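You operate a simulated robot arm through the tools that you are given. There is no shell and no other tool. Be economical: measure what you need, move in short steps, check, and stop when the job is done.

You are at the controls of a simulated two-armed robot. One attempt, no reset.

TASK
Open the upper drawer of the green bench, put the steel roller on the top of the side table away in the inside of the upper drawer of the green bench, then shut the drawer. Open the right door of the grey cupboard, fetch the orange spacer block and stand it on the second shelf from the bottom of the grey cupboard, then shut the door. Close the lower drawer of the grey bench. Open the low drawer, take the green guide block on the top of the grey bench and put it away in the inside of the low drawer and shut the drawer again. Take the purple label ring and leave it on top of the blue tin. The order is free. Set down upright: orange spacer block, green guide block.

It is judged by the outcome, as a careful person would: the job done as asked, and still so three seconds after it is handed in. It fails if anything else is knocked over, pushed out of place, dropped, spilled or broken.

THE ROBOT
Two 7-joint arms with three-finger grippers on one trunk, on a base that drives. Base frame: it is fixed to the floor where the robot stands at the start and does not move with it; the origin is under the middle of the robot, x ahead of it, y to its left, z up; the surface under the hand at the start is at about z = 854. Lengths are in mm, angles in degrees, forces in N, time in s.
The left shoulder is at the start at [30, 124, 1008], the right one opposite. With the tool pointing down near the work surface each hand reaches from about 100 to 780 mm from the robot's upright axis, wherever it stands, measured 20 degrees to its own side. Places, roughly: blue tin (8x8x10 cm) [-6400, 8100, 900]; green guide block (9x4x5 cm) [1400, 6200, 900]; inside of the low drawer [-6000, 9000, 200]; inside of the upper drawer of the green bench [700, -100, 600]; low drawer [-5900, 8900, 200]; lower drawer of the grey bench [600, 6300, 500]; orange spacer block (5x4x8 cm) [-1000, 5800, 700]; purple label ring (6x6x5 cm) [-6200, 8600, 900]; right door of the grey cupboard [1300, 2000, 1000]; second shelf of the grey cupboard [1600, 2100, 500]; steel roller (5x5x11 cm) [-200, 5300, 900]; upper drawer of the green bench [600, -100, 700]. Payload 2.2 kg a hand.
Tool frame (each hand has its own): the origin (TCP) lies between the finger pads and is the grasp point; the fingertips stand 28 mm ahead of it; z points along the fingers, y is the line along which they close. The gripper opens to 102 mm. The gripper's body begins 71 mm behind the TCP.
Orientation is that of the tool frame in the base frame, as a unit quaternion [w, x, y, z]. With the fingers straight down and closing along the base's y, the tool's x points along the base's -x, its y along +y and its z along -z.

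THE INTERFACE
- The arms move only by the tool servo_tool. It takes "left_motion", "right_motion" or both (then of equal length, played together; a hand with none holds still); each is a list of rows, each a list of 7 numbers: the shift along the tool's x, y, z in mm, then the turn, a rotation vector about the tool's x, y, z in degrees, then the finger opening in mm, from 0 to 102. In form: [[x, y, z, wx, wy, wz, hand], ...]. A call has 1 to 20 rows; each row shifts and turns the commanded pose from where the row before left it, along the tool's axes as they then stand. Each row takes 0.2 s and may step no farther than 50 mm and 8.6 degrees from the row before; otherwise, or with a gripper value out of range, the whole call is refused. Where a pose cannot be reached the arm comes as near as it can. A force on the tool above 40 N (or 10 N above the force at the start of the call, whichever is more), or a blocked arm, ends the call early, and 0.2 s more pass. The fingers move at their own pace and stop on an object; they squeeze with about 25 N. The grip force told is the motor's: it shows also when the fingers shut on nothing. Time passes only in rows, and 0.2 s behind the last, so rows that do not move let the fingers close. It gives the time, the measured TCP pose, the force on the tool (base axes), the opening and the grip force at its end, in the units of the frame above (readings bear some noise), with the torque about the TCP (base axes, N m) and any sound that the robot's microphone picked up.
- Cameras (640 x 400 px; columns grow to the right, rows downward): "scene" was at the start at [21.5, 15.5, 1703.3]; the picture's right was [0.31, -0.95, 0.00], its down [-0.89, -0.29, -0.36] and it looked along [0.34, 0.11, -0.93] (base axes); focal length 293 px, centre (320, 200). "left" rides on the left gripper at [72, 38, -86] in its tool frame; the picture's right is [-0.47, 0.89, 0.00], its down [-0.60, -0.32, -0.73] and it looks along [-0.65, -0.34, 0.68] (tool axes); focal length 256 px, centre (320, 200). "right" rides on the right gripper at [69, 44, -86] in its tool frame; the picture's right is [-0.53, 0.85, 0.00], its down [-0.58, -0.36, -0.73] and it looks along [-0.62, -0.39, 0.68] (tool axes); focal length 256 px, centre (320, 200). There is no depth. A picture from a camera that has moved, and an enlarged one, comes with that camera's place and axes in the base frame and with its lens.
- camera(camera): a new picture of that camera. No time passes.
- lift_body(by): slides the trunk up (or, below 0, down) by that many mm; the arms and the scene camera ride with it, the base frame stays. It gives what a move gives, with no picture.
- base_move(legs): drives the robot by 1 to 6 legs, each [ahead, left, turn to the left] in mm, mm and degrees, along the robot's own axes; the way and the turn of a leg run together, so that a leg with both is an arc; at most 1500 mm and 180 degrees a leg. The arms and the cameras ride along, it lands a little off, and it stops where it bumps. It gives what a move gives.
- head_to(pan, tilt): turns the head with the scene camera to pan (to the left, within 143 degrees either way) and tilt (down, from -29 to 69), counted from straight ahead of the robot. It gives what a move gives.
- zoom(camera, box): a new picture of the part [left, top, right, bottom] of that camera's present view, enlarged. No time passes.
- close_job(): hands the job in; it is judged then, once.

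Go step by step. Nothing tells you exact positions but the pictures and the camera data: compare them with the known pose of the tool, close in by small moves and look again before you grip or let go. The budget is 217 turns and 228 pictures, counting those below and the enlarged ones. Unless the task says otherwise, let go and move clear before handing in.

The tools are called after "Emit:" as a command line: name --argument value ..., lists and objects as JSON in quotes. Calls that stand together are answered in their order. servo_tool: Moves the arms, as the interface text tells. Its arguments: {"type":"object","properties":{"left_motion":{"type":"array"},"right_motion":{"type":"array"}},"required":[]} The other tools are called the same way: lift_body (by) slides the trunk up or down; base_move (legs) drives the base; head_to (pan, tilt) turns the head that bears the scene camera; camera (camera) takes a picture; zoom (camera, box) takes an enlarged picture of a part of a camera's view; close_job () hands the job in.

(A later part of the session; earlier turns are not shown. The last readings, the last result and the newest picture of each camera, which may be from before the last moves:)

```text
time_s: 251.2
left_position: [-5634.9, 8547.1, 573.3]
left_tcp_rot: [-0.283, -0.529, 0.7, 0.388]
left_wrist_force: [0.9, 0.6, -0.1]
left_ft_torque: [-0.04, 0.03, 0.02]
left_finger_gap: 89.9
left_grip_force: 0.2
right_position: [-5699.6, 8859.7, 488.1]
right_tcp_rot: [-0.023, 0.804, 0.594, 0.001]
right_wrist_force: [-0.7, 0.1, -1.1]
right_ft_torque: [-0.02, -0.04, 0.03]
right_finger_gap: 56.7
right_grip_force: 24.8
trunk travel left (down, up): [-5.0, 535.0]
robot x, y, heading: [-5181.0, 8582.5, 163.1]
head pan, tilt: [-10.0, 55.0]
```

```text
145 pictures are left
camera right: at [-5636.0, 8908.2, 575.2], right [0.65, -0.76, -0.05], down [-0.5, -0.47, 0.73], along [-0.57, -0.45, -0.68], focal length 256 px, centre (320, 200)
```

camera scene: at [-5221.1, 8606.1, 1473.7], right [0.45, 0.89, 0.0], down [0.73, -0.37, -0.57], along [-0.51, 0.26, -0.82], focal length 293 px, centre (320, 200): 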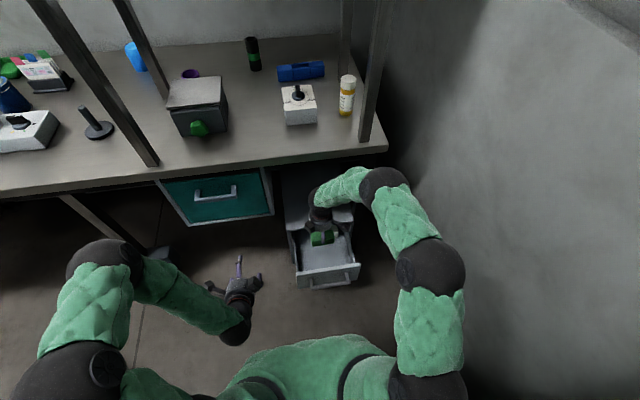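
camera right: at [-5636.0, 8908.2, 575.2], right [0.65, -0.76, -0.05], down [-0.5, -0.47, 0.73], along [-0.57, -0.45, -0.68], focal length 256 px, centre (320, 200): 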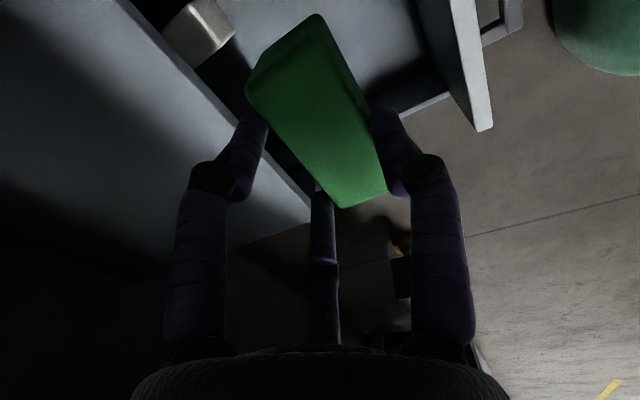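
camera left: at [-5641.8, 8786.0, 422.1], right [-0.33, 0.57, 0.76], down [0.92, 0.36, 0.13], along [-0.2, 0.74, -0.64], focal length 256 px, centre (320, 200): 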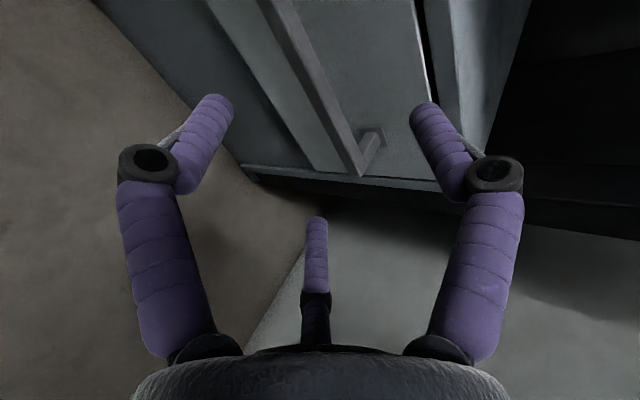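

Slightly shift right for clearance from the drawer's left wall and continue down.

Emit:
servo_tool --right_motion '[[20, 6, 0, 0, 0, 0, 0], [0, 0, 45, 0, 0, 0, 0], [0, 0, 45, 0, 0, 0, 0], [0, 0, 45, 0, 0, 0, 0], [0, 0, 40, 0, 0, 0, 0]]'

Emit:
zoom --camera "scene" --box '[240, 150, 440, 310]'

Emit:
camera --camera "right"

```text
time_s: 252.4
left_position: [-5635.0, 8547.4, 573.5]
left_tcp_rot: [-0.284, -0.528, 0.701, 0.387]
left_wrist_force: [-0.7, -0.1, -0.2]
left_ft_torque: [0.03, 0.0, -0.03]
left_finger_gap: 89.6
left_grip_force: 0.0
right_position: [-5692.6, 8882.6, 314.1]
right_tcp_rot: [-0.023, 0.804, 0.595, 0.0]
right_wrist_force: [-0.8, 0.4, -1.2]
right_ft_torque: [-0.02, -0.03, -0.05]
right_finger_gap: 56.7
right_grip_force: 25.0
trunk travel left (down, up): [-5.0, 535.0]
robot x, y, heading: [-5181.2, 8589.0, 163.1]
head pan, tilt: [-10.0, 55.0]
```

```text
2.50 times, centred on (340, 230) of scene
camera zoom: at [-5221.1, 8606.1, 1473.7], right [0.45, 0.89, 0.0], down [0.73, -0.37, -0.57], along [-0.51, 0.26, -0.82], focal length 732 px, centre (270, 125)
```

zoom: 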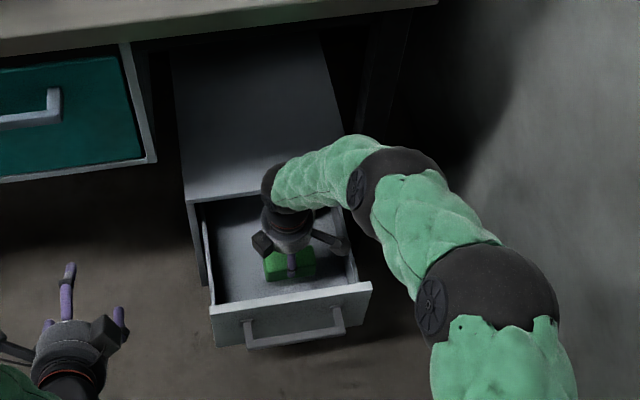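

```text
143 pictures are left
camera right: at [-5629.3, 8931.8, 402.1], right [0.65, -0.76, -0.05], down [-0.5, -0.47, 0.73], along [-0.57, -0.45, -0.68], focal length 256 px, centre (320, 200)
```

right: 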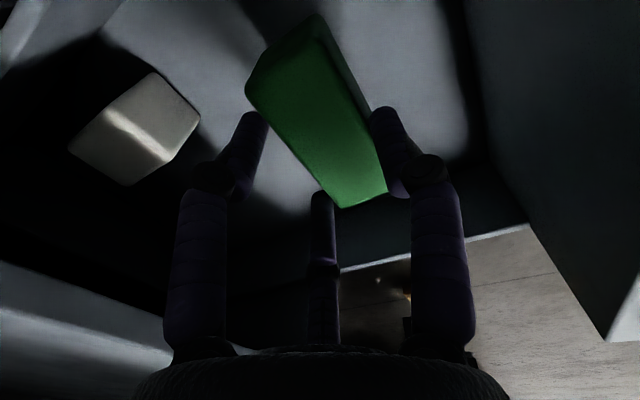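

Block is inside. Lower gently until it touches.

Emit:
servo_tool --right_motion '[[0, 0, 20, 0, 0, 0, 0], [0, 0, 15, 0, 0, 0, 0], [0, 0, 10, 0, 0, 0, 0], [0, 0, 7, 0, 0, 0, 0], [0, 0, 7, 0, 0, 0, 0], [0, 0, 7, 0, 0, 0, 0], [0, 0, 7, 0, 0, 0, 0], [0, 0, 7, 0, 0, 0, 0], [0, 0, 7, 0, 0, 0, 0], [0, 0, 7, 0, 0, 0, 0], [0, 0, 7, 0, 0, 0, 0], [0, 0, 7, 0, 0, 0, 0], [0, 0, 7, 0, 0, 0, 0]]'

```text
time_s: 254.3
left_position: [-5633.9, 8545.1, 573.7]
left_tcp_rot: [-0.284, -0.53, 0.7, 0.386]
left_wrist_force: [0.0, 0.1, 0.2]
left_ft_torque: [-0.01, -0.01, 0.02]
left_finger_gap: 89.8
left_grip_force: 0.1
right_position: [-5700.5, 8887.7, 235.9]
right_tcp_rot: [-0.028, 0.803, 0.595, -0.003]
right_wrist_force: [-1.4, -3.6, 14.2]
right_ft_torque: [-0.3, -0.55, -0.04]
right_finger_gap: 56.7
right_grip_force: 24.4
trunk travel left (down, up): [-5.0, 535.0]
robot x, y, heading: [-5182.5, 8583.6, 163.1]
head pan, tilt: [-10.0, 55.0]
stopped in row 9 (right hand): the force on the tool passed its limit at 49 N (the readings are from after the stop); the commanded pose is now the measured one
```

Contact at z≈236. Release and rise.

Emit:
servo_tool --right_motion '[[0, 0, 0, 0, 0, 0, 80], [0, 0, 0, 0, 0, 0, 80], [0, 0, 0, 0, 0, 0, 80], [0, 0, -20, 0, 0, 0, 80], [0, 0, -40, 0, 0, 0, 80], [0, 0, -45, 0, 0, 0, 80], [0, 0, -45, 0, 0, 0, 80], [0, 0, -45, 0, 0, 0, 80], [0, 0, -45, 0, 0, 0, 80], [0, 0, -45, 0, 0, 0, 80], [40, 20, -20, 0, 0, 0, 80], [40, 20, -20, 0, 0, 0, 80], [40, 20, -20, 0, 0, 0, 80]]'

Emit:
zoom --camera "scene" --box '[240, 150, 440, 310]'

```text
time_s: 257.1
left_position: [-5635.1, 8547.1, 572.9]
left_tcp_rot: [-0.283, -0.53, 0.7, 0.386]
left_wrist_force: [0.3, 0.1, -0.3]
left_ft_torque: [-0.01, 0.03, 0.01]
left_finger_gap: 90.0
left_grip_force: 0.0
right_position: [-5594.5, 8966.2, 578.6]
right_tcp_rot: [-0.025, 0.803, 0.595, -0.002]
right_wrist_force: [0.2, -0.5, -0.6]
right_ft_torque: [0.04, -0.02, 0.03]
right_finger_gap: 79.8
right_grip_force: 0.0
trunk travel left (down, up): [-5.0, 535.0]
robot x, y, heading: [-5182.1, 8581.5, 163.1]
head pan, tilt: [-10.0, 55.0]
```

```text
2.50 times, centred on (340, 230) of scene
camera zoom: at [-5220.7, 8605.9, 1473.7], right [0.45, 0.89, 0.0], down [0.73, -0.37, -0.57], along [-0.51, 0.26, -0.82], focal length 732 px, centre (270, 125)
```

zoom: 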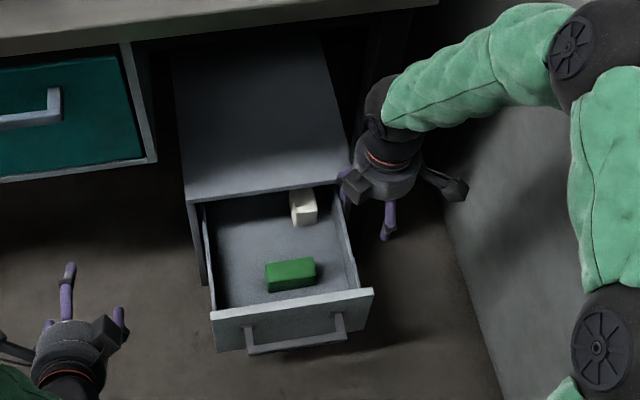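

Block stands in the drawer. Back up, prepare the left fist in front of the drawer and raise the right hand.

Emit:
base_move --legs '[[-190, 0, 0]]'

Emit:
servo_tool --left_motion '[[-30.6, -22, 29.7, 0, 0, 0, 0], [-30.6, -22, 29.7, 0, 0, 0, 0], [-30.6, -22, 29.7, 0, 0, 0, 0], [-30.6, -22, 29.7, 0, 0, 0, 0], [-30.6, -22, 29.7, 0, 0, 0, 0], [-30.6, -22, 29.7, 0, 0, 0, 0], [-30.6, -22, 29.7, 0, 0, 0, 0], [-30.6, -22, 29.7, 0, 0, 0, 0], [-30.6, -22, 29.7, 0, 0, 0, 0]]' --right_motion '[[0, 20, -40, 0, 0, 0, 80], [0, 20, -40, 0, 0, 0, 80], [0, 20, -40, 0, 0, 0, 80], [0, 20, -40, 0, 0, 0, 80], [0, 10, -40, 0, 0, 0, 80], [0, 0, -20, 0, 0, 0, 80], [0, 0, 0, 0, 0, 0, 80], [0, 0, 0, 0, 0, 0, 80], [0, 0, 0, 0, 0, 0, 80]]'

Emit:
camera --camera "scene"

```text
time_s: 258.6
left_position: [-5451.2, 8490.5, 572.5]
left_tcp_rot: [-0.284, -0.528, 0.701, 0.387]
left_wrist_force: [-0.5, 0.2, 0.6]
left_ft_torque: [0.0, 0.0, 0.03]
left_finger_gap: 89.8
left_grip_force: 0.0
right_position: [-5412.1, 8910.3, 579.2]
right_tcp_rot: [-0.026, 0.804, 0.594, -0.003]
right_wrist_force: [0.3, 1.0, -0.7]
right_ft_torque: [-0.01, -0.01, 0.02]
right_finger_gap: 79.9
right_grip_force: 0.0
trunk travel left (down, up): [-5.0, 535.0]
robot x, y, heading: [-5000.0, 8526.2, 163.1]
head pan, tilt: [-10.0, 55.0]
```

```text
time_s: 260.6
left_position: [-5487.6, 8789.7, 268.8]
left_tcp_rot: [-0.284, -0.529, 0.7, 0.387]
left_wrist_force: [-0.8, -0.4, 0.5]
left_ft_torque: [-0.02, -0.05, 0.0]
left_finger_gap: 1.9
left_grip_force: 24.6
right_position: [-5318.8, 8875.4, 795.7]
right_tcp_rot: [-0.025, 0.804, 0.594, -0.002]
right_wrist_force: [-0.7, 0.4, 0.2]
right_ft_torque: [-0.02, -0.02, 0.0]
right_finger_gap: 80.0
right_grip_force: 0.0
trunk travel left (down, up): [-5.0, 535.0]
robot x, y, heading: [-5002.1, 8527.5, 162.8]
head pan, tilt: [-10.0, 55.0]
```

```text
141 pictures are left
camera scene: at [-5037.4, 8550.2, 1473.7], right [0.45, 0.89, 0.0], down [0.73, -0.37, -0.57], along [-0.51, 0.26, -0.82], focal length 293 px, centre (320, 200)
```

scene: 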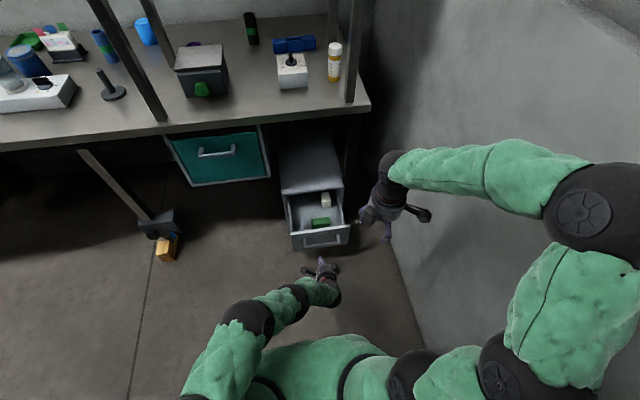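

Emit:
base_move --legs '[[50, 0, 0], [40, 0, 0], [40, 0, 0], [40, 0, 0], [40, 0, 0], [40, 0, 0]]'

Emit:
base_move --legs '[[30, 0, 0], [25, 0, 0], [25, 0, 0]]'

Emit:
camera --camera "scene"

```text
time_s: 263.9
left_position: [-5726.8, 8862.1, 267.4]
left_tcp_rot: [-0.284, -0.53, 0.7, 0.386]
left_wrist_force: [-0.5, -0.2, -0.7]
left_ft_torque: [-0.01, 0.0, 0.03]
left_finger_gap: 2.2
left_grip_force: 24.9
right_position: [-5558.7, 8948.3, 795.6]
right_tcp_rot: [-0.025, 0.803, 0.596, -0.002]
right_wrist_force: [-0.4, 0.1, -0.3]
right_ft_torque: [0.01, -0.01, 0.01]
right_finger_gap: 80.1
right_grip_force: 0.1
trunk travel left (down, up): [-5.0, 535.0]
robot x, y, heading: [-5238.5, 8597.9, 163.0]
head pan, tilt: [-10.0, 55.0]
```

```text
time_s: 265.2
left_position: [-5750.7, 8868.2, 260.0]
left_tcp_rot: [-0.28, -0.528, 0.707, 0.379]
left_wrist_force: [0.4, 0.0, -0.3]
left_ft_torque: [0.05, -0.02, -0.02]
left_finger_gap: 2.2
left_grip_force: 24.9
right_position: [-5595.1, 8959.2, 796.1]
right_tcp_rot: [-0.026, 0.803, 0.595, -0.001]
right_wrist_force: [-0.3, -0.1, -0.7]
right_ft_torque: [0.01, 0.03, -0.04]
right_finger_gap: 79.9
right_grip_force: 0.0
trunk travel left (down, up): [-5.0, 535.0]
robot x, y, heading: [-5277.2, 8615.7, 163.4]
head pan, tilt: [-10.0, 55.0]
stopped in leg 2: the force on the tool passed its limit at 85 N (the readings are from after the stop); the commanded pose is now the measured one
```

```text
140 pictures are left
camera scene: at [-5313.6, 8634.2, 1473.7], right [0.45, 0.89, 0.0], down [0.73, -0.37, -0.57], along [-0.51, 0.26, -0.82], focal length 293 px, centre (320, 200)
```

scene: 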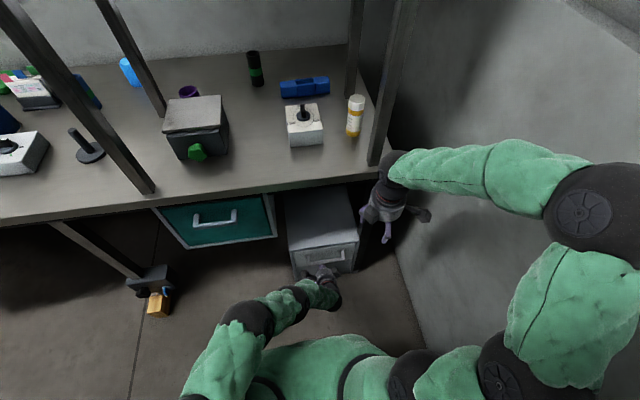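

Emit:
zoom --camera "scene" --box '[260, 180, 380, 280]'

```text
4.00 times, centred on (320, 230) of scene
camera zoom: at [-5313.6, 8634.2, 1473.7], right [0.45, 0.89, 0.0], down [0.73, -0.37, -0.57], along [-0.51, 0.26, -0.82], focal length 1171 px, centre (320, 80)
```

zoom: 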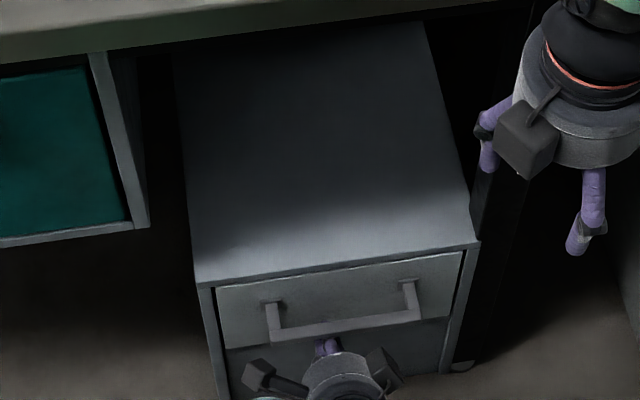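

Low drawer is shut. Back off and raise the trunk, then look at ring and tin.

Emit:
base_move --legs '[[-60, 0, 0], [-100, 0, 0]]'

Emit:
lift_body --by 245

Emit:
base_move --legs '[[0, 470, 0]]'

Emit:
head_to --pan 0 --tilt 45

Emit:
camera --camera "scene"

```text
time_s: 266.9
left_position: [-5598.8, 8820.5, 259.5]
left_tcp_rot: [-0.28, -0.529, 0.705, 0.379]
left_wrist_force: [-0.4, -0.5, -0.5]
left_ft_torque: [0.01, -0.03, -0.01]
left_finger_gap: 2.3
left_grip_force: 25.0
right_position: [-5442.0, 8912.2, 796.8]
right_tcp_rot: [-0.026, 0.803, 0.595, -0.001]
right_wrist_force: [-0.2, -0.2, -0.3]
right_ft_torque: [0.01, -0.02, -0.01]
right_finger_gap: 80.1
right_grip_force: 0.1
trunk travel left (down, up): [-5.0, 535.0]
robot x, y, heading: [-5123.3, 8567.8, 163.3]
head pan, tilt: [-10.0, 55.0]
```

```text
time_s: 269.4
left_position: [-5598.5, 8821.1, 504.6]
left_tcp_rot: [-0.28, -0.528, 0.706, 0.379]
left_wrist_force: [-0.4, 0.0, 0.1]
left_ft_torque: [-0.02, -0.02, -0.03]
left_finger_gap: 2.0
left_grip_force: 24.6
right_position: [-5443.6, 8912.8, 1040.9]
right_tcp_rot: [-0.024, 0.803, 0.596, -0.002]
right_wrist_force: [0.3, 0.5, 0.0]
right_ft_torque: [-0.02, 0.0, 0.01]
right_finger_gap: 80.2
right_grip_force: 0.1
trunk travel left (down, up): [-250.0, 290.0]
robot x, y, heading: [-5123.5, 8565.7, 162.9]
head pan, tilt: [-10.0, 55.0]
```

```text
time_s: 272.2
left_position: [-5731.7, 8382.2, 504.6]
left_tcp_rot: [-0.278, -0.528, 0.707, 0.38]
left_wrist_force: [-0.1, -0.1, 0.2]
left_ft_torque: [-0.02, 0.03, -0.01]
left_finger_gap: 2.2
left_grip_force: 25.2
right_position: [-5575.2, 8471.2, 1041.0]
right_tcp_rot: [-0.025, 0.805, 0.593, -0.001]
right_wrist_force: [-0.9, -0.6, 0.0]
right_ft_torque: [0.02, -0.01, 0.01]
right_finger_gap: 80.4
right_grip_force: 0.0
trunk travel left (down, up): [-250.0, 290.0]
robot x, y, heading: [-5257.8, 8124.6, 162.6]
head pan, tilt: [-10.0, 55.0]
```

```text
time_s: 272.9
left_position: [-5731.5, 8382.8, 504.2]
left_tcp_rot: [-0.278, -0.527, 0.708, 0.38]
left_wrist_force: [0.2, 0.0, -0.2]
left_ft_torque: [0.0, -0.01, 0.04]
left_finger_gap: 2.3
left_grip_force: 24.9
right_position: [-5575.5, 8472.4, 1041.4]
right_tcp_rot: [-0.025, 0.805, 0.593, -0.002]
right_wrist_force: [-0.2, 0.3, -0.2]
right_ft_torque: [0.0, 0.01, -0.01]
right_finger_gap: 80.2
right_grip_force: 0.1
trunk travel left (down, up): [-250.0, 290.0]
robot x, y, heading: [-5256.8, 8121.1, 163.2]
head pan, tilt: [0.0, 45.0]
```

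```text
138 pictures are left
camera scene: at [-5309.1, 8137.1, 1732.1], right [0.29, 0.96, 0.0], down [0.68, -0.21, -0.71], along [-0.68, 0.21, -0.71], focal length 293 px, centre (320, 200)
```

scene: 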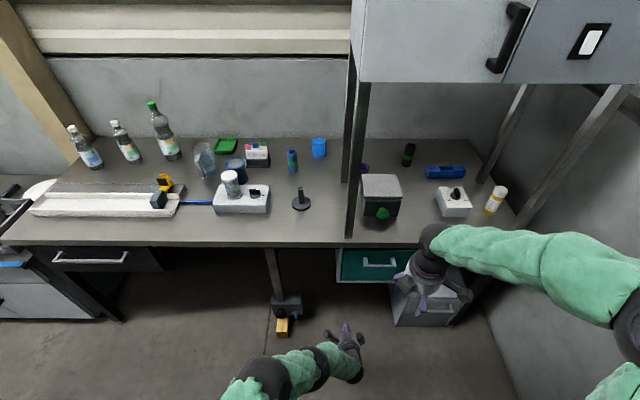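

Emit:
zoom --camera "scene" --box '[190, 120, 430, 250]'

```text
2.67 times, centred on (310, 185) of scene
camera zoom: at [-5309.1, 8137.1, 1732.1], right [0.29, 0.96, 0.0], down [0.68, -0.21, -0.71], along [-0.68, 0.21, -0.71], focal length 780 px, centre (347, 240)
```

zoom: 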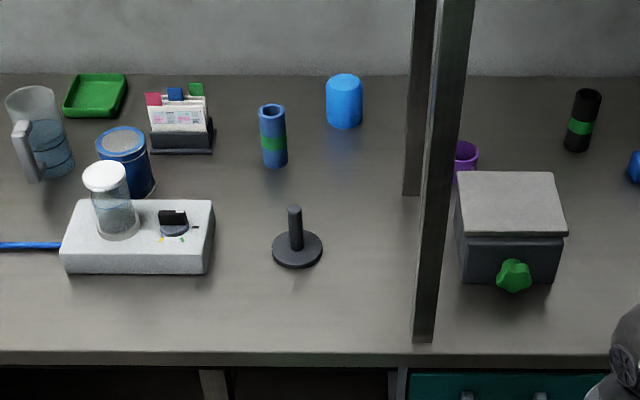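

Tin lid top ≈(-6381, 8087, 943), ring top ≈(-6260, 8638, 895) behind a black box inside the tower legs. First tuck the left arm up and raise the trunk.

Emit:
servo_tool --left_motion '[[26, 32, -20.3, 0, 0, 0, 0], [26, 32, -20.3, 0, 0, 0, 0], [26, 32, -20.3, 0, 0, 0, 0], [26, 32, -20.3, 0, 0, 0, 0], [26, 32, -20.3, 0, 0, 0, 0], [26, 32, -20.3, 0, 0, 0, 0], [26, 32, -20.3, 0, 0, 0, 0], [26, 32, -20.3, 0, 0, 0, 0], [26, 32, -20.3, 0, 0, 0, 0], [26, 32, -20.3, 0, 0, 0, 0], [26, 32, -20.3, 0, 0, 0, 0], [26, 32, -20.3, 0, 0, 0, 0], [26, 32, -20.3, 0, 0, 0, 0]]'

Emit:
lift_body --by 100

Emit:
base_move --legs '[[0, -100, 0], [380, 0, 0]]'

Emit:
camera --camera "scene"

Emit:
camera --camera "right"

```text
time_s: 275.7
left_position: [-5841.9, 8061.2, 993.8]
left_tcp_rot: [-0.278, -0.527, 0.708, 0.379]
left_wrist_force: [0.9, 0.0, -0.4]
left_ft_torque: [0.01, -0.01, 0.0]
left_finger_gap: 2.2
left_grip_force: 25.1
right_position: [-5574.7, 8471.9, 1041.8]
right_tcp_rot: [-0.025, 0.805, 0.593, -0.001]
right_wrist_force: [0.3, -0.3, 0.4]
right_ft_torque: [0.06, 0.05, -0.01]
right_finger_gap: 80.4
right_grip_force: 0.0
trunk travel left (down, up): [-250.0, 290.0]
robot x, y, heading: [-5253.3, 8126.1, 163.0]
head pan, tilt: [0.0, 45.0]
```

```text
time_s: 277.0
left_position: [-5843.8, 8060.2, 1093.9]
left_tcp_rot: [-0.278, -0.527, 0.707, 0.38]
left_wrist_force: [0.2, 0.3, -0.1]
left_ft_torque: [-0.01, 0.01, 0.01]
left_finger_gap: 2.3
left_grip_force: 24.9
right_position: [-5575.5, 8471.7, 1140.7]
right_tcp_rot: [-0.025, 0.805, 0.592, -0.001]
right_wrist_force: [-1.1, -0.6, -0.3]
right_ft_torque: [0.01, 0.05, -0.02]
right_finger_gap: 79.9
right_grip_force: 0.0
trunk travel left (down, up): [-350.0, 190.0]
robot x, y, heading: [-5256.5, 8127.5, 162.8]
head pan, tilt: [0.0, 45.0]
```

```text
time_s: 280.1
left_position: [-6145.4, 8260.0, 1101.5]
left_tcp_rot: [-0.279, -0.524, 0.707, 0.384]
left_wrist_force: [0.7, -0.2, 0.7]
left_ft_torque: [0.01, -0.01, -0.01]
left_finger_gap: 2.2
left_grip_force: 25.0
right_position: [-5862.5, 8664.6, 1136.3]
right_tcp_rot: [-0.017, 0.805, 0.593, 0.004]
right_wrist_force: [0.0, 0.3, -0.8]
right_ft_torque: [-0.01, -0.03, -0.02]
right_finger_gap: 80.1
right_grip_force: 0.0
trunk travel left (down, up): [-350.0, 190.0]
robot x, y, heading: [-5572.1, 8321.8, 162.4]
head pan, tilt: [0.0, 45.0]
stopped in leg 2: the robot was blocked; the commanded pose is now the measured one
```

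```text
136 pictures are left
camera scene: at [-5603.9, 8330.6, 1832.7], right [0.3, 0.95, 0.0], down [0.67, -0.21, -0.71], along [-0.68, 0.22, -0.7], focal length 293 px, centre (320, 200)
```

scene: 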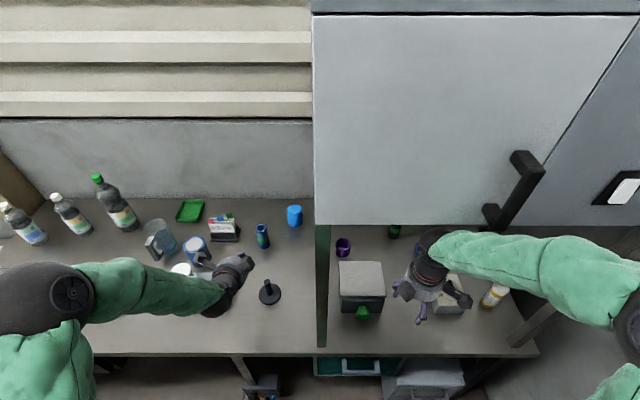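

```text
135 pictures are left
camera right: at [-5799.1, 8713.4, 1224.5], right [0.65, -0.76, -0.03], down [-0.51, -0.47, 0.72], along [-0.56, -0.45, -0.69], focal length 256 px, centre (320, 200)
```

right: 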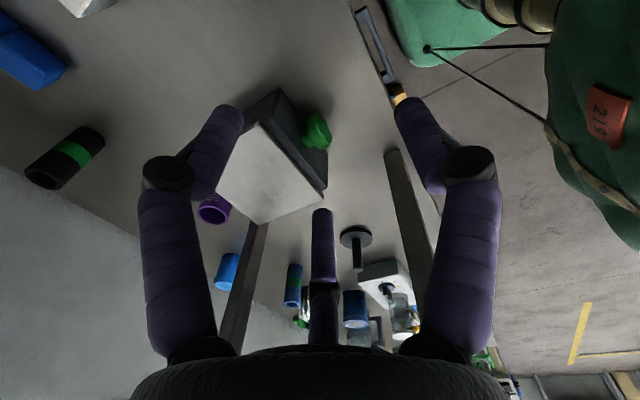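

The base got blocked, right at the bench. Look down to see what it touched.

Emit:
base_move --legs '[[-15, 0, 0]]'

Emit:
head_to --pan 0 --tilt 69

Emit:
camera --camera "scene"

```text
time_s: 280.9
left_position: [-6141.3, 8259.1, 1095.1]
left_tcp_rot: [-0.277, -0.525, 0.708, 0.381]
left_wrist_force: [0.6, 0.7, 0.6]
left_ft_torque: [-0.01, 0.03, 0.02]
left_finger_gap: 2.2
left_grip_force: 24.8
right_position: [-5862.1, 8663.2, 1133.5]
right_tcp_rot: [-0.015, 0.804, 0.594, 0.005]
right_wrist_force: [0.6, -0.9, 0.2]
right_ft_torque: [0.0, -0.04, 0.0]
right_finger_gap: 79.8
right_grip_force: 0.2
trunk travel left (down, up): [-350.0, 190.0]
robot x, y, heading: [-5556.7, 8318.5, 162.5]
head pan, tilt: [0.0, 45.0]
```

```text
time_s: 281.7
left_position: [-6142.4, 8259.1, 1095.0]
left_tcp_rot: [-0.278, -0.525, 0.709, 0.38]
left_wrist_force: [0.3, 0.3, 0.1]
left_ft_torque: [0.0, 0.03, -0.01]
left_finger_gap: 2.0
left_grip_force: 25.4
right_position: [-5861.5, 8662.0, 1133.8]
right_tcp_rot: [-0.015, 0.804, 0.595, 0.005]
right_wrist_force: [-0.2, 0.8, -0.7]
right_ft_torque: [-0.01, 0.03, 0.02]
right_finger_gap: 80.2
right_grip_force: 0.1
trunk travel left (down, up): [-350.0, 190.0]
robot x, y, heading: [-5558.4, 8322.3, 162.5]
head pan, tilt: [0.0, 68.8]
```

```text
134 pictures are left
camera scene: at [-5582.7, 8324.2, 1803.3], right [0.3, 0.95, 0.0], down [0.89, -0.28, -0.36], along [-0.35, 0.11, -0.93], focal length 293 px, centre (320, 200)
```

scene: 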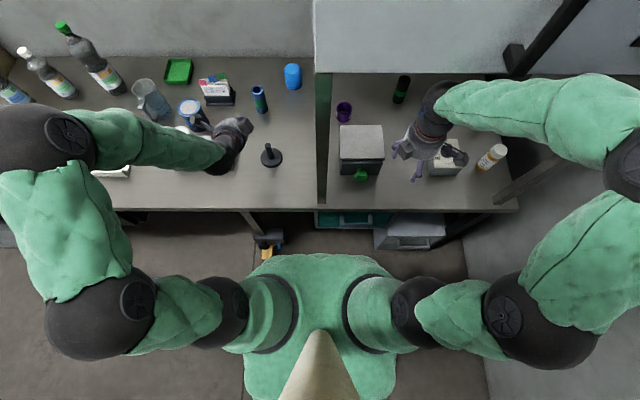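

The base is close to a wedge by the bench leg, and the right elbow is near the tower. I'll shift left so the right arm reaches in diagonally, then extend the hand toward the ring.

Emit:
base_move --legs '[[0, 150, 0]]'

Emit:
servo_tool --right_motion '[[0, -40, 0, 0, 0, 0, 80], [0, -40, 0, 0, 0, 0, 80], [0, -40, 0, 0, 0, 0, 80], [0, -40, 0, 0, 0, 0, 80], [0, -40, 0, 0, 0, 0, 80], [0, -40, 0, 0, 0, 0, 80]]'

Emit:
camera --camera "scene"

Emit:
camera --camera "right"

```text
time_s: 283.1
left_position: [-6187.8, 8115.9, 1094.2]
left_tcp_rot: [-0.278, -0.525, 0.709, 0.381]
left_wrist_force: [0.3, 0.3, 0.4]
left_ft_torque: [0.0, 0.0, 0.0]
left_finger_gap: 2.5
left_grip_force: 24.8
right_position: [-5907.7, 8521.5, 1132.9]
right_tcp_rot: [-0.014, 0.804, 0.594, 0.007]
right_wrist_force: [-0.4, -0.2, 0.5]
right_ft_torque: [0.06, 0.01, -0.03]
right_finger_gap: 79.9
right_grip_force: 0.1
trunk travel left (down, up): [-350.0, 190.0]
robot x, y, heading: [-5602.6, 8180.0, 162.3]
head pan, tilt: [0.0, 68.8]
```

```text
time_s: 284.2
left_position: [-6150.3, 8145.3, 1096.5]
left_tcp_rot: [-0.252, -0.515, 0.729, 0.374]
left_wrist_force: [0.0, -0.5, -1.1]
left_ft_torque: [0.06, 0.0, -0.13]
left_finger_gap: 1.9
left_grip_force: 25.3
right_position: [-5938.6, 8561.3, 1106.4]
right_tcp_rot: [0.076, 0.792, 0.602, 0.06]
right_wrist_force: [-13.8, 6.0, 16.1]
right_ft_torque: [-0.49, -1.07, -0.04]
right_finger_gap: 80.3
right_grip_force: 0.0
trunk travel left (down, up): [-350.0, 190.0]
robot x, y, heading: [-5578.9, 8185.2, 160.1]
head pan, tilt: [0.0, 68.8]
stopped in row 5 (right hand): the arm was blocked; the commanded pose is now the measured one
```

```text
133 pictures are left
camera scene: at [-5452.9, 8136.2, 1811.6], right [0.34, 0.94, 0.0], down [0.84, -0.3, -0.45], along [-0.42, 0.15, -0.9], focal length 293 px, centre (320, 200)
```

scene: 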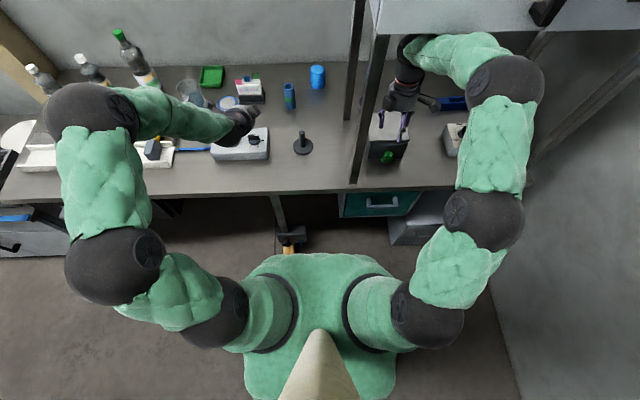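

```text
132 pictures are left
camera right: at [-5895.7, 8620.8, 1201.4], right [0.66, -0.74, 0.16], down [-0.64, -0.42, 0.64], along [-0.41, -0.53, -0.75], focal length 256 px, centre (320, 200)
```

right: 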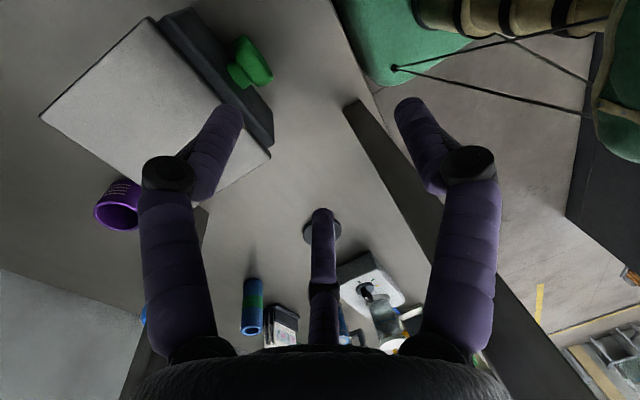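

The forearm hits the underside of the tower cabinet; I must go in lower. Back out, restore orientation, then lower.

Emit:
servo_tool --right_motion '[[0, 30, 0, 0, 0, 0, 80], [0, 40, 0, 0, 0, 0, 80], [0, 40, 0, 0, 0, 0, 80], [0, 40, 0, 0, 0, 0, 80]]'

Emit:
camera --camera "scene"

```text
time_s: 284.6
left_position: [-6234.2, 8247.2, 1012.2]
left_tcp_rot: [-0.211, -0.502, 0.763, 0.349]
left_wrist_force: [2.2, 1.0, 0.6]
left_ft_torque: [-0.02, 0.18, 0.14]
left_finger_gap: 2.2
left_grip_force: 24.6
right_position: [-5981.8, 8641.8, 1042.4]
right_tcp_rot: [0.114, 0.809, 0.571, 0.084]
right_wrist_force: [4.7, 0.0, 1.1]
right_ft_torque: [0.04, 0.51, -0.1]
right_finger_gap: 80.1
right_grip_force: 0.6
trunk travel left (down, up): [-350.0, 190.0]
robot x, y, heading: [-5556.8, 8204.5, 156.3]
head pan, tilt: [0.0, 68.8]
stopped in row 1 (left hand): the arm was blocked; the commanded pose is now the measured one
```

```text
131 pictures are left
camera scene: at [-5555.7, 8191.5, 1804.0], right [0.4, 0.92, 0.01], down [0.85, -0.37, -0.38], along [-0.35, 0.16, -0.92], focal length 293 px, centre (320, 200)
```

scene: 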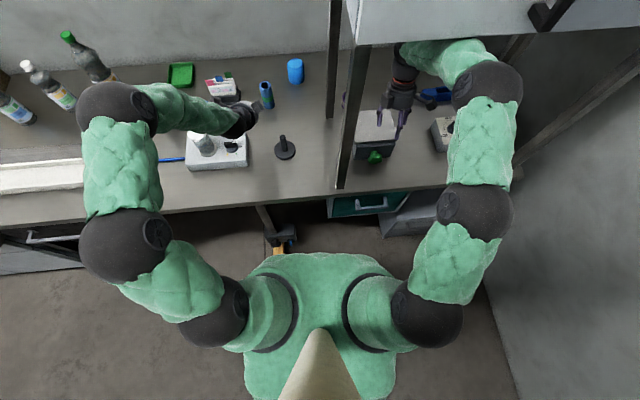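

The base was jostled; let things settle with a no-motion step and look.

Emit:
servo_tool --right_motion '[[0, 0, 0, 0, 0, 0, 80], [0, 0, 0, 0, 0, 0, 80]]'

Emit:
camera --camera "scene"

Emit:
camera --camera "left"

```text
time_s: 285.4
left_position: [-6232.0, 8205.6, 1035.5]
left_tcp_rot: [-0.23, -0.515, 0.75, 0.345]
left_wrist_force: [0.3, -1.9, -0.5]
left_ft_torque: [0.05, 0.03, -0.07]
left_finger_gap: 2.1
left_grip_force: 24.9
right_position: [-5977.0, 8599.1, 1004.8]
right_tcp_rot: [0.149, 0.789, 0.588, 0.099]
right_wrist_force: [1.2, -1.0, 0.1]
right_ft_torque: [0.08, 0.04, 0.02]
right_finger_gap: 80.0
right_grip_force: 0.0
trunk travel left (down, up): [-350.0, 190.0]
robot x, y, heading: [-5576.2, 8186.3, 158.9]
head pan, tilt: [0.0, 68.8]
stopped in row 2 (right hand): the arm was blocked; the commanded pose is now the measured one
```

```text
130 pictures are left
camera scene: at [-5597.2, 8208.6, 1805.1], right [0.36, 0.93, -0.01], down [0.87, -0.34, -0.36], along [-0.34, 0.13, -0.93], focal length 293 px, centre (320, 200)
```

scene: 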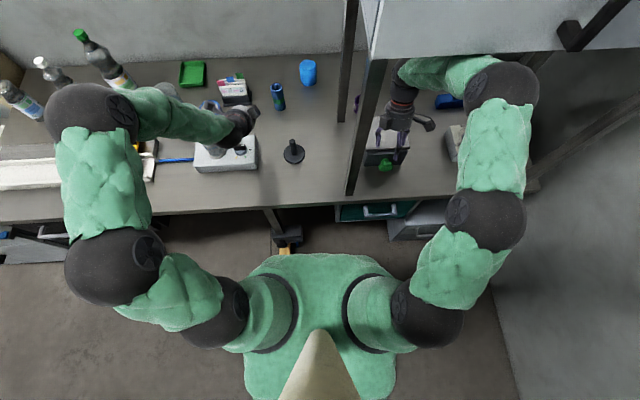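

```text
129 pictures are left
camera left: at [-6221.6, 8123.7, 1119.1], right [-0.37, 0.64, 0.67], down [0.93, 0.28, 0.25], along [-0.03, 0.72, -0.7], focal length 256 px, centre (320, 200)
```

left: 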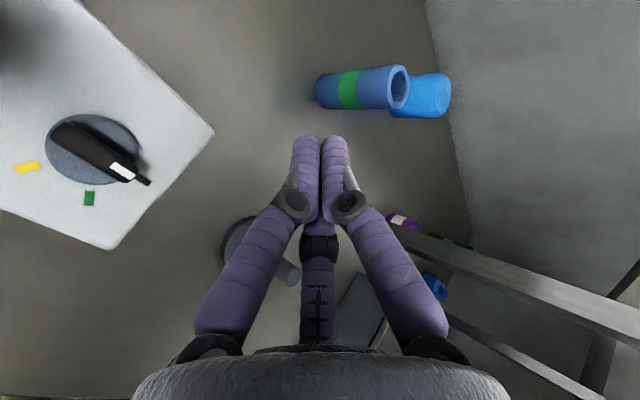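

The right wrist is pinned under the cabinet edge. Back the base away slowly.

Emit:
base_move --legs '[[-60, 0, 0]]'

Emit:
camera --camera "scene"

```text
time_s: 286.3
left_position: [-6177.0, 8175.9, 1033.1]
left_tcp_rot: [-0.227, -0.517, 0.748, 0.348]
left_wrist_force: [1.0, 0.5, 1.0]
left_ft_torque: [0.0, 0.0, -0.03]
left_finger_gap: 2.1
left_grip_force: 24.6
right_position: [-5932.6, 8572.1, 1017.8]
right_tcp_rot: [0.135, 0.79, 0.59, 0.096]
right_wrist_force: [1.6, 0.0, 1.5]
right_ft_torque: [0.05, 0.03, 0.01]
right_finger_gap: 80.0
right_grip_force: 0.1
trunk travel left (down, up): [-350.0, 190.0]
robot x, y, heading: [-5519.9, 8172.6, 158.9]
head pan, tilt: [0.0, 68.8]
```

```text
128 pictures are left
camera scene: at [-5543.0, 8175.0, 1803.5], right [0.36, 0.93, 0.0], down [0.87, -0.33, -0.36], along [-0.34, 0.13, -0.93], focal length 293 px, centre (320, 200)
```

scene: 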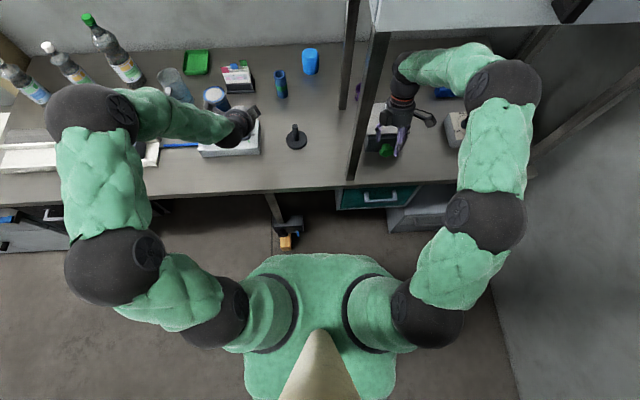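

Emit:
base_move --legs '[[-200, 0, 0], [0, 0, 4.3]]'

Emit:
head_to --pan 0 --tilt 45

Emit:
camera --camera "scene"

```text
time_s: 288.4
left_position: [-5988.0, 8055.9, 1031.4]
left_tcp_rot: [-0.241, -0.543, 0.729, 0.339]
left_wrist_force: [0.5, -0.3, 0.2]
left_ft_torque: [0.03, -0.02, -0.01]
left_finger_gap: 2.2
left_grip_force: 25.1
right_position: [-5772.4, 8469.3, 1016.2]
right_tcp_rot: [0.134, 0.768, 0.618, 0.101]
right_wrist_force: [0.5, 1.4, -0.1]
right_ft_torque: [0.04, -0.01, 0.0]
right_finger_gap: 79.9
right_grip_force: 0.1
trunk travel left (down, up): [-350.0, 190.0]
robot x, y, heading: [-5331.5, 8095.0, 163.3]
head pan, tilt: [0.0, 68.8]
```

```text
time_s: 289.3
left_position: [-5987.5, 8057.1, 1031.2]
left_tcp_rot: [-0.241, -0.543, 0.73, 0.338]
left_wrist_force: [0.7, -1.2, -0.2]
left_ft_torque: [0.0, 0.01, 0.01]
left_finger_gap: 1.9
left_grip_force: 25.1
right_position: [-5772.6, 8470.9, 1015.1]
right_tcp_rot: [0.134, 0.768, 0.618, 0.102]
right_wrist_force: [0.3, -0.5, 0.2]
right_ft_torque: [0.0, 0.02, 0.02]
right_finger_gap: 80.2
right_grip_force: 0.0
trunk travel left (down, up): [-350.0, 190.0]
robot x, y, heading: [-5334.7, 8096.2, 162.9]
head pan, tilt: [0.0, 45.0]
```

```text
127 pictures are left
camera scene: at [-5382.0, 8110.1, 1832.1], right [0.29, 0.96, 0.0], down [0.68, -0.21, -0.71], along [-0.68, 0.21, -0.71], focal length 293 px, centre (320, 200)
```

scene: 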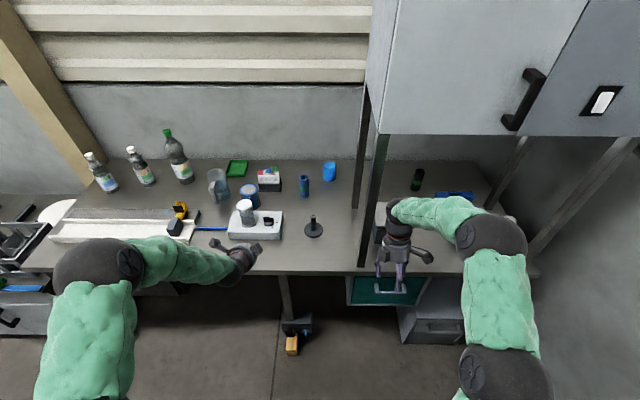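

All objects are undisturbed. Cabinet underside ≈1441, so keep TCP ≈1000 while entering. Restore the right-hand orientation and pull the left hand back/up.

Emit:
servo_tool --right_motion '[[0, 0, 0, 6.5, 0, 0, 80], [0, 0, 0, 6.5, 0, 0, 80], [0, 0, 0, 6.4, 0, 0, 80], [0, 0, 0, 0, 0, 4.5, 80], [0, 0, 0, 0, 0, 0, 80], [0, 0, 0, 0, 0, 0, 80]]' --left_motion '[[0, -3, -41, 0, 0, 0, 0], [0, -3, -41, 0, 0, 0, 0], [0, -3, -41, 0, 0, 0, 0], [0, -3, -41, 0, 0, 0, 0], [0, -3, -41, 0, 0, 0, 0], [0, 0, 0, 0, 0, 0, 0]]'

```text
time_s: 290.7
left_position: [-5831.6, 8007.7, 1151.7]
left_tcp_rot: [-0.24, -0.544, 0.729, 0.339]
left_wrist_force: [-0.5, -0.5, -0.2]
left_ft_torque: [-0.01, -0.01, 0.0]
left_finger_gap: 2.2
left_grip_force: 24.5
right_position: [-5774.7, 8470.5, 1015.1]
right_tcp_rot: [0.004, 0.803, 0.596, -0.004]
right_wrist_force: [-0.2, 0.0, 0.1]
right_ft_torque: [-0.02, -0.01, -0.01]
right_finger_gap: 80.0
right_grip_force: 0.0
trunk travel left (down, up): [-350.0, 190.0]
robot x, y, heading: [-5331.2, 8093.4, 163.2]
head pan, tilt: [0.0, 45.0]
```

Emit:
base_move --legs '[[0, -60, 0], [240, 0, 0]]'

Emit:
camera --camera "scene"

Emit:
camera --camera "right"

```text
time_s: 293.2
left_position: [-6041.1, 8133.3, 1154.3]
left_tcp_rot: [-0.241, -0.542, 0.73, 0.34]
left_wrist_force: [0.5, 0.2, 0.9]
left_ft_torque: [-0.02, 0.01, 0.0]
left_finger_gap: 2.0
left_grip_force: 25.3
right_position: [-5978.7, 8594.8, 1013.9]
right_tcp_rot: [0.005, 0.803, 0.596, -0.002]
right_wrist_force: [-0.3, 0.6, 0.0]
right_ft_torque: [0.0, 0.0, -0.01]
right_finger_gap: 80.1
right_grip_force: 0.0
trunk travel left (down, up): [-350.0, 190.0]
robot x, y, heading: [-5539.5, 8226.4, 162.9]
head pan, tilt: [0.0, 45.0]
stopped in leg 2: the robot was blocked; the commanded pose is now the measured one
```

```text
126 pictures are left
camera scene: at [-5589.7, 8235.4, 1832.3], right [0.29, 0.96, 0.0], down [0.68, -0.21, -0.71], along [-0.68, 0.21, -0.71], focal length 293 px, centre (320, 200)
```

scene: 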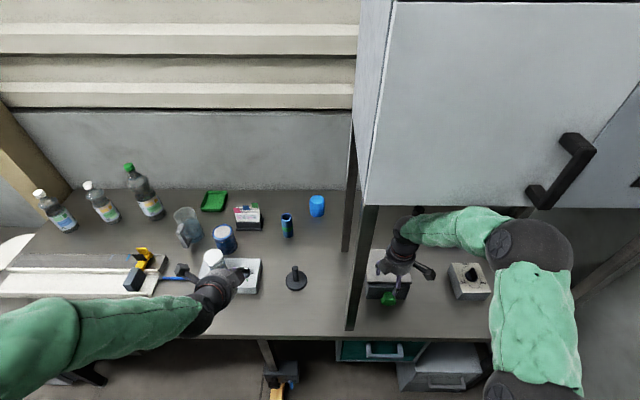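

```text
125 pictures are left
camera right: at [-5917.7, 8647.6, 1100.5], right [0.65, -0.76, 0.01], down [-0.52, -0.44, 0.73], along [-0.55, -0.49, -0.68], focal length 256 px, centre (320, 200)
```

right: 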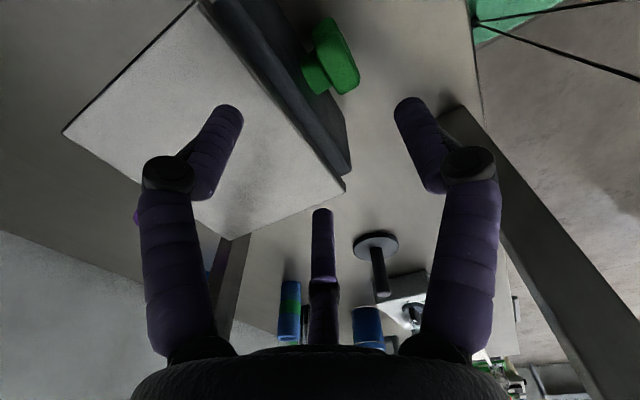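

The right elbow is what's catching at the cabinet front. Back off 100, lower the trunk 120 while keeping the hand heights, then try again.

Emit:
base_move --legs '[[-110, 0, 0]]'

Emit:
servo_tool --right_motion '[[0, 0, -35, 0, 0, 0, 80], [0, 0, -35, 0, 0, 0, 80], [0, 0, -35, 0, 0, 0, 80], [0, 0, -20, 0, 0, 0, 80]]' --left_motion '[[0, 15, -13, 0, 0, 0, 0], [0, 15, -13, 0, 0, 0, 0], [0, 15, -13, 0, 0, 0, 0], [0, 15, -13, 0, 0, 0, 0]]'

Emit:
lift_body --by -140

Emit:
camera --camera "scene"

```text
time_s: 294.4
left_position: [-5935.9, 8100.3, 1153.0]
left_tcp_rot: [-0.241, -0.543, 0.729, 0.339]
left_wrist_force: [0.9, 1.0, -0.3]
left_ft_torque: [-0.01, -0.02, -0.05]
left_finger_gap: 2.6
left_grip_force: 25.0
right_position: [-5874.1, 8561.0, 1012.2]
right_tcp_rot: [0.006, 0.802, 0.597, -0.002]
right_wrist_force: [0.1, -1.0, 0.0]
right_ft_torque: [0.04, 0.07, -0.02]
right_finger_gap: 80.5
right_grip_force: 0.0
trunk travel left (down, up): [-350.0, 190.0]
robot x, y, heading: [-5434.1, 8196.2, 163.1]
head pan, tilt: [0.0, 45.0]
```

```text
time_s: 295.4
left_position: [-5935.9, 8099.7, 1232.6]
left_tcp_rot: [-0.24, -0.543, 0.73, 0.339]
left_wrist_force: [1.1, -0.6, 0.7]
left_ft_torque: [-0.01, -0.01, 0.02]
left_finger_gap: 2.2
left_grip_force: 25.1
right_position: [-5874.9, 8562.0, 1139.3]
right_tcp_rot: [0.006, 0.802, 0.597, -0.002]
right_wrist_force: [0.4, -0.1, 0.4]
right_ft_torque: [0.01, 0.03, 0.01]
right_finger_gap: 80.2
right_grip_force: 0.1
trunk travel left (down, up): [-350.0, 190.0]
robot x, y, heading: [-5434.9, 8190.7, 163.1]
head pan, tilt: [0.0, 45.0]
```

```text
time_s: 297.1
left_position: [-5935.9, 8100.5, 1092.6]
left_tcp_rot: [-0.241, -0.543, 0.729, 0.339]
left_wrist_force: [-0.6, -0.4, 0.2]
left_ft_torque: [0.0, 0.0, -0.02]
left_finger_gap: 2.0
left_grip_force: 25.2
right_position: [-5875.1, 8563.2, 998.2]
right_tcp_rot: [0.006, 0.803, 0.597, -0.002]
right_wrist_force: [0.2, 0.3, 0.0]
right_ft_torque: [0.01, 0.03, 0.0]
right_finger_gap: 80.0
right_grip_force: 0.1
trunk travel left (down, up): [-210.0, 330.0]
robot x, y, heading: [-5433.3, 8192.3, 162.9]
head pan, tilt: [0.0, 45.0]
```

```text
124 pictures are left
camera scene: at [-5486.8, 8204.5, 1692.3], right [0.29, 0.96, 0.0], down [0.68, -0.21, -0.71], along [-0.68, 0.21, -0.71], focal length 293 px, centre (320, 200)
```

scene: 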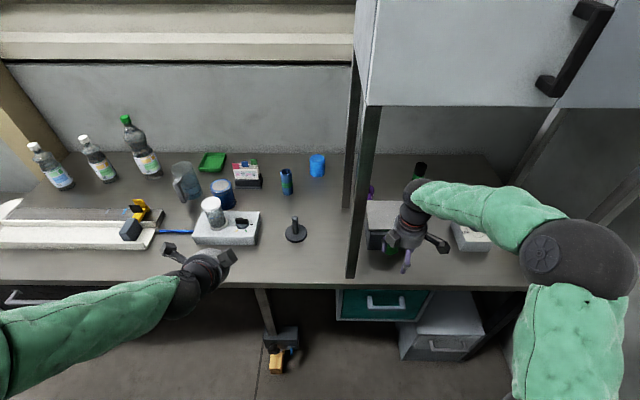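

Emit:
base_move --legs '[[80, 0, 0], [60, 0, 0], [50, 0, 0]]'

Emit:
camera --camera "scene"

Emit:
camera --camera "right"

```text
time_s: 299.2
left_position: [-6118.6, 8153.6, 1091.4]
left_tcp_rot: [-0.241, -0.544, 0.73, 0.338]
left_wrist_force: [-0.3, -0.1, -0.4]
left_ft_torque: [0.0, -0.01, 0.02]
left_finger_gap: 2.2
left_grip_force: 25.2
right_position: [-6057.4, 8617.1, 996.3]
right_tcp_rot: [0.007, 0.802, 0.597, 0.0]
right_wrist_force: [-0.5, 0.0, -0.6]
right_ft_torque: [-0.01, -0.06, -0.02]
right_finger_gap: 80.0
right_grip_force: 0.1
trunk travel left (down, up): [-210.0, 330.0]
robot x, y, heading: [-5610.9, 8247.5, 163.2]
head pan, tilt: [0.0, 45.0]
```

```text
123 pictures are left
camera scene: at [-5669.7, 8260.0, 1692.0], right [0.29, 0.96, 0.0], down [0.68, -0.21, -0.71], along [-0.68, 0.2, -0.71], focal length 293 px, centre (320, 200)
```

scene: 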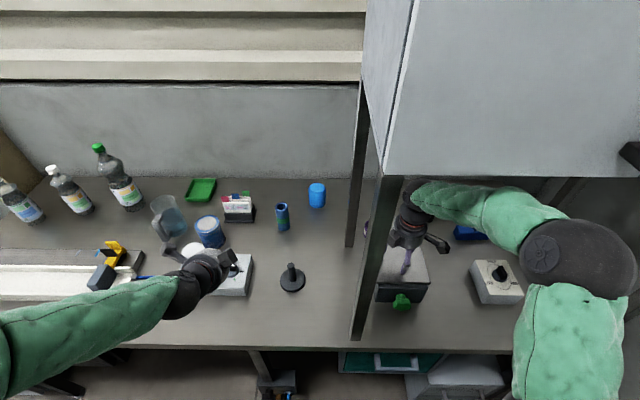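

```text
122 pictures are left
camera right: at [-5996.7, 8671.2, 1083.3], right [0.66, -0.75, 0.01], down [-0.52, -0.44, 0.73], along [-0.55, -0.49, -0.68], focal length 256 px, centre (320, 200)
```

right: 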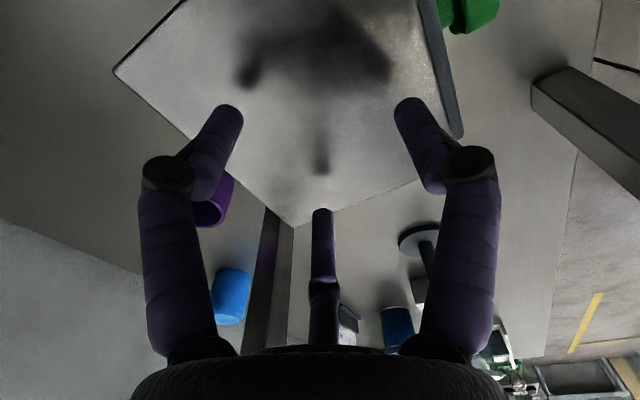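

Clear now. Extend the hand over the ring in small steps.

Emit:
servo_tool --right_motion '[[-6, -40, 0, 0, 0, 0, 90], [-6, -40, 0, 0, 0, 0, 90], [-8, -40, 0, 0, 0, 0, 90], [-8, -40, 0, 0, 0, 0, 90]]'

Emit:
camera --camera "right"

Emit:
camera --camera "scene"

```text
time_s: 300.2
left_position: [-6118.2, 8154.7, 1091.7]
left_tcp_rot: [-0.24, -0.544, 0.73, 0.338]
left_wrist_force: [-0.4, 0.2, 0.6]
left_ft_torque: [0.03, 0.01, 0.02]
left_finger_gap: 2.4
left_grip_force: 25.2
right_position: [-6217.3, 8635.9, 997.2]
right_tcp_rot: [0.007, 0.802, 0.597, -0.001]
right_wrist_force: [0.4, -0.8, 0.7]
right_ft_torque: [-0.01, -0.02, 0.01]
right_finger_gap: 90.0
right_grip_force: 0.1
trunk travel left (down, up): [-210.0, 330.0]
robot x, y, heading: [-5614.3, 8244.1, 163.1]
head pan, tilt: [0.0, 45.0]
```

```text
121 pictures are left
camera right: at [-6156.9, 8689.7, 1083.3], right [0.66, -0.75, 0.01], down [-0.52, -0.44, 0.73], along [-0.55, -0.49, -0.68], focal length 256 px, centre (320, 200)
```

right: 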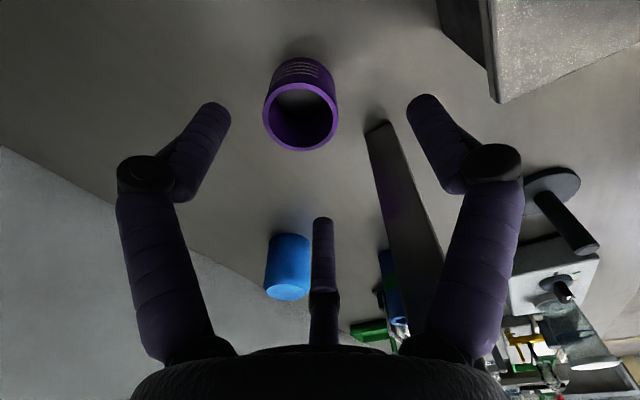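

```text
120 pictures are left
camera scene: at [-5667.8, 8259.1, 1692.0], right [0.29, 0.96, 0.0], down [0.68, -0.2, -0.71], along [-0.68, 0.2, -0.71], focal length 293 px, centre (320, 200)
```

scene: 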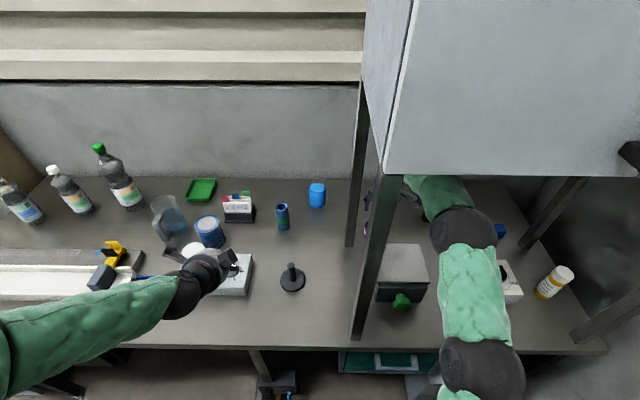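

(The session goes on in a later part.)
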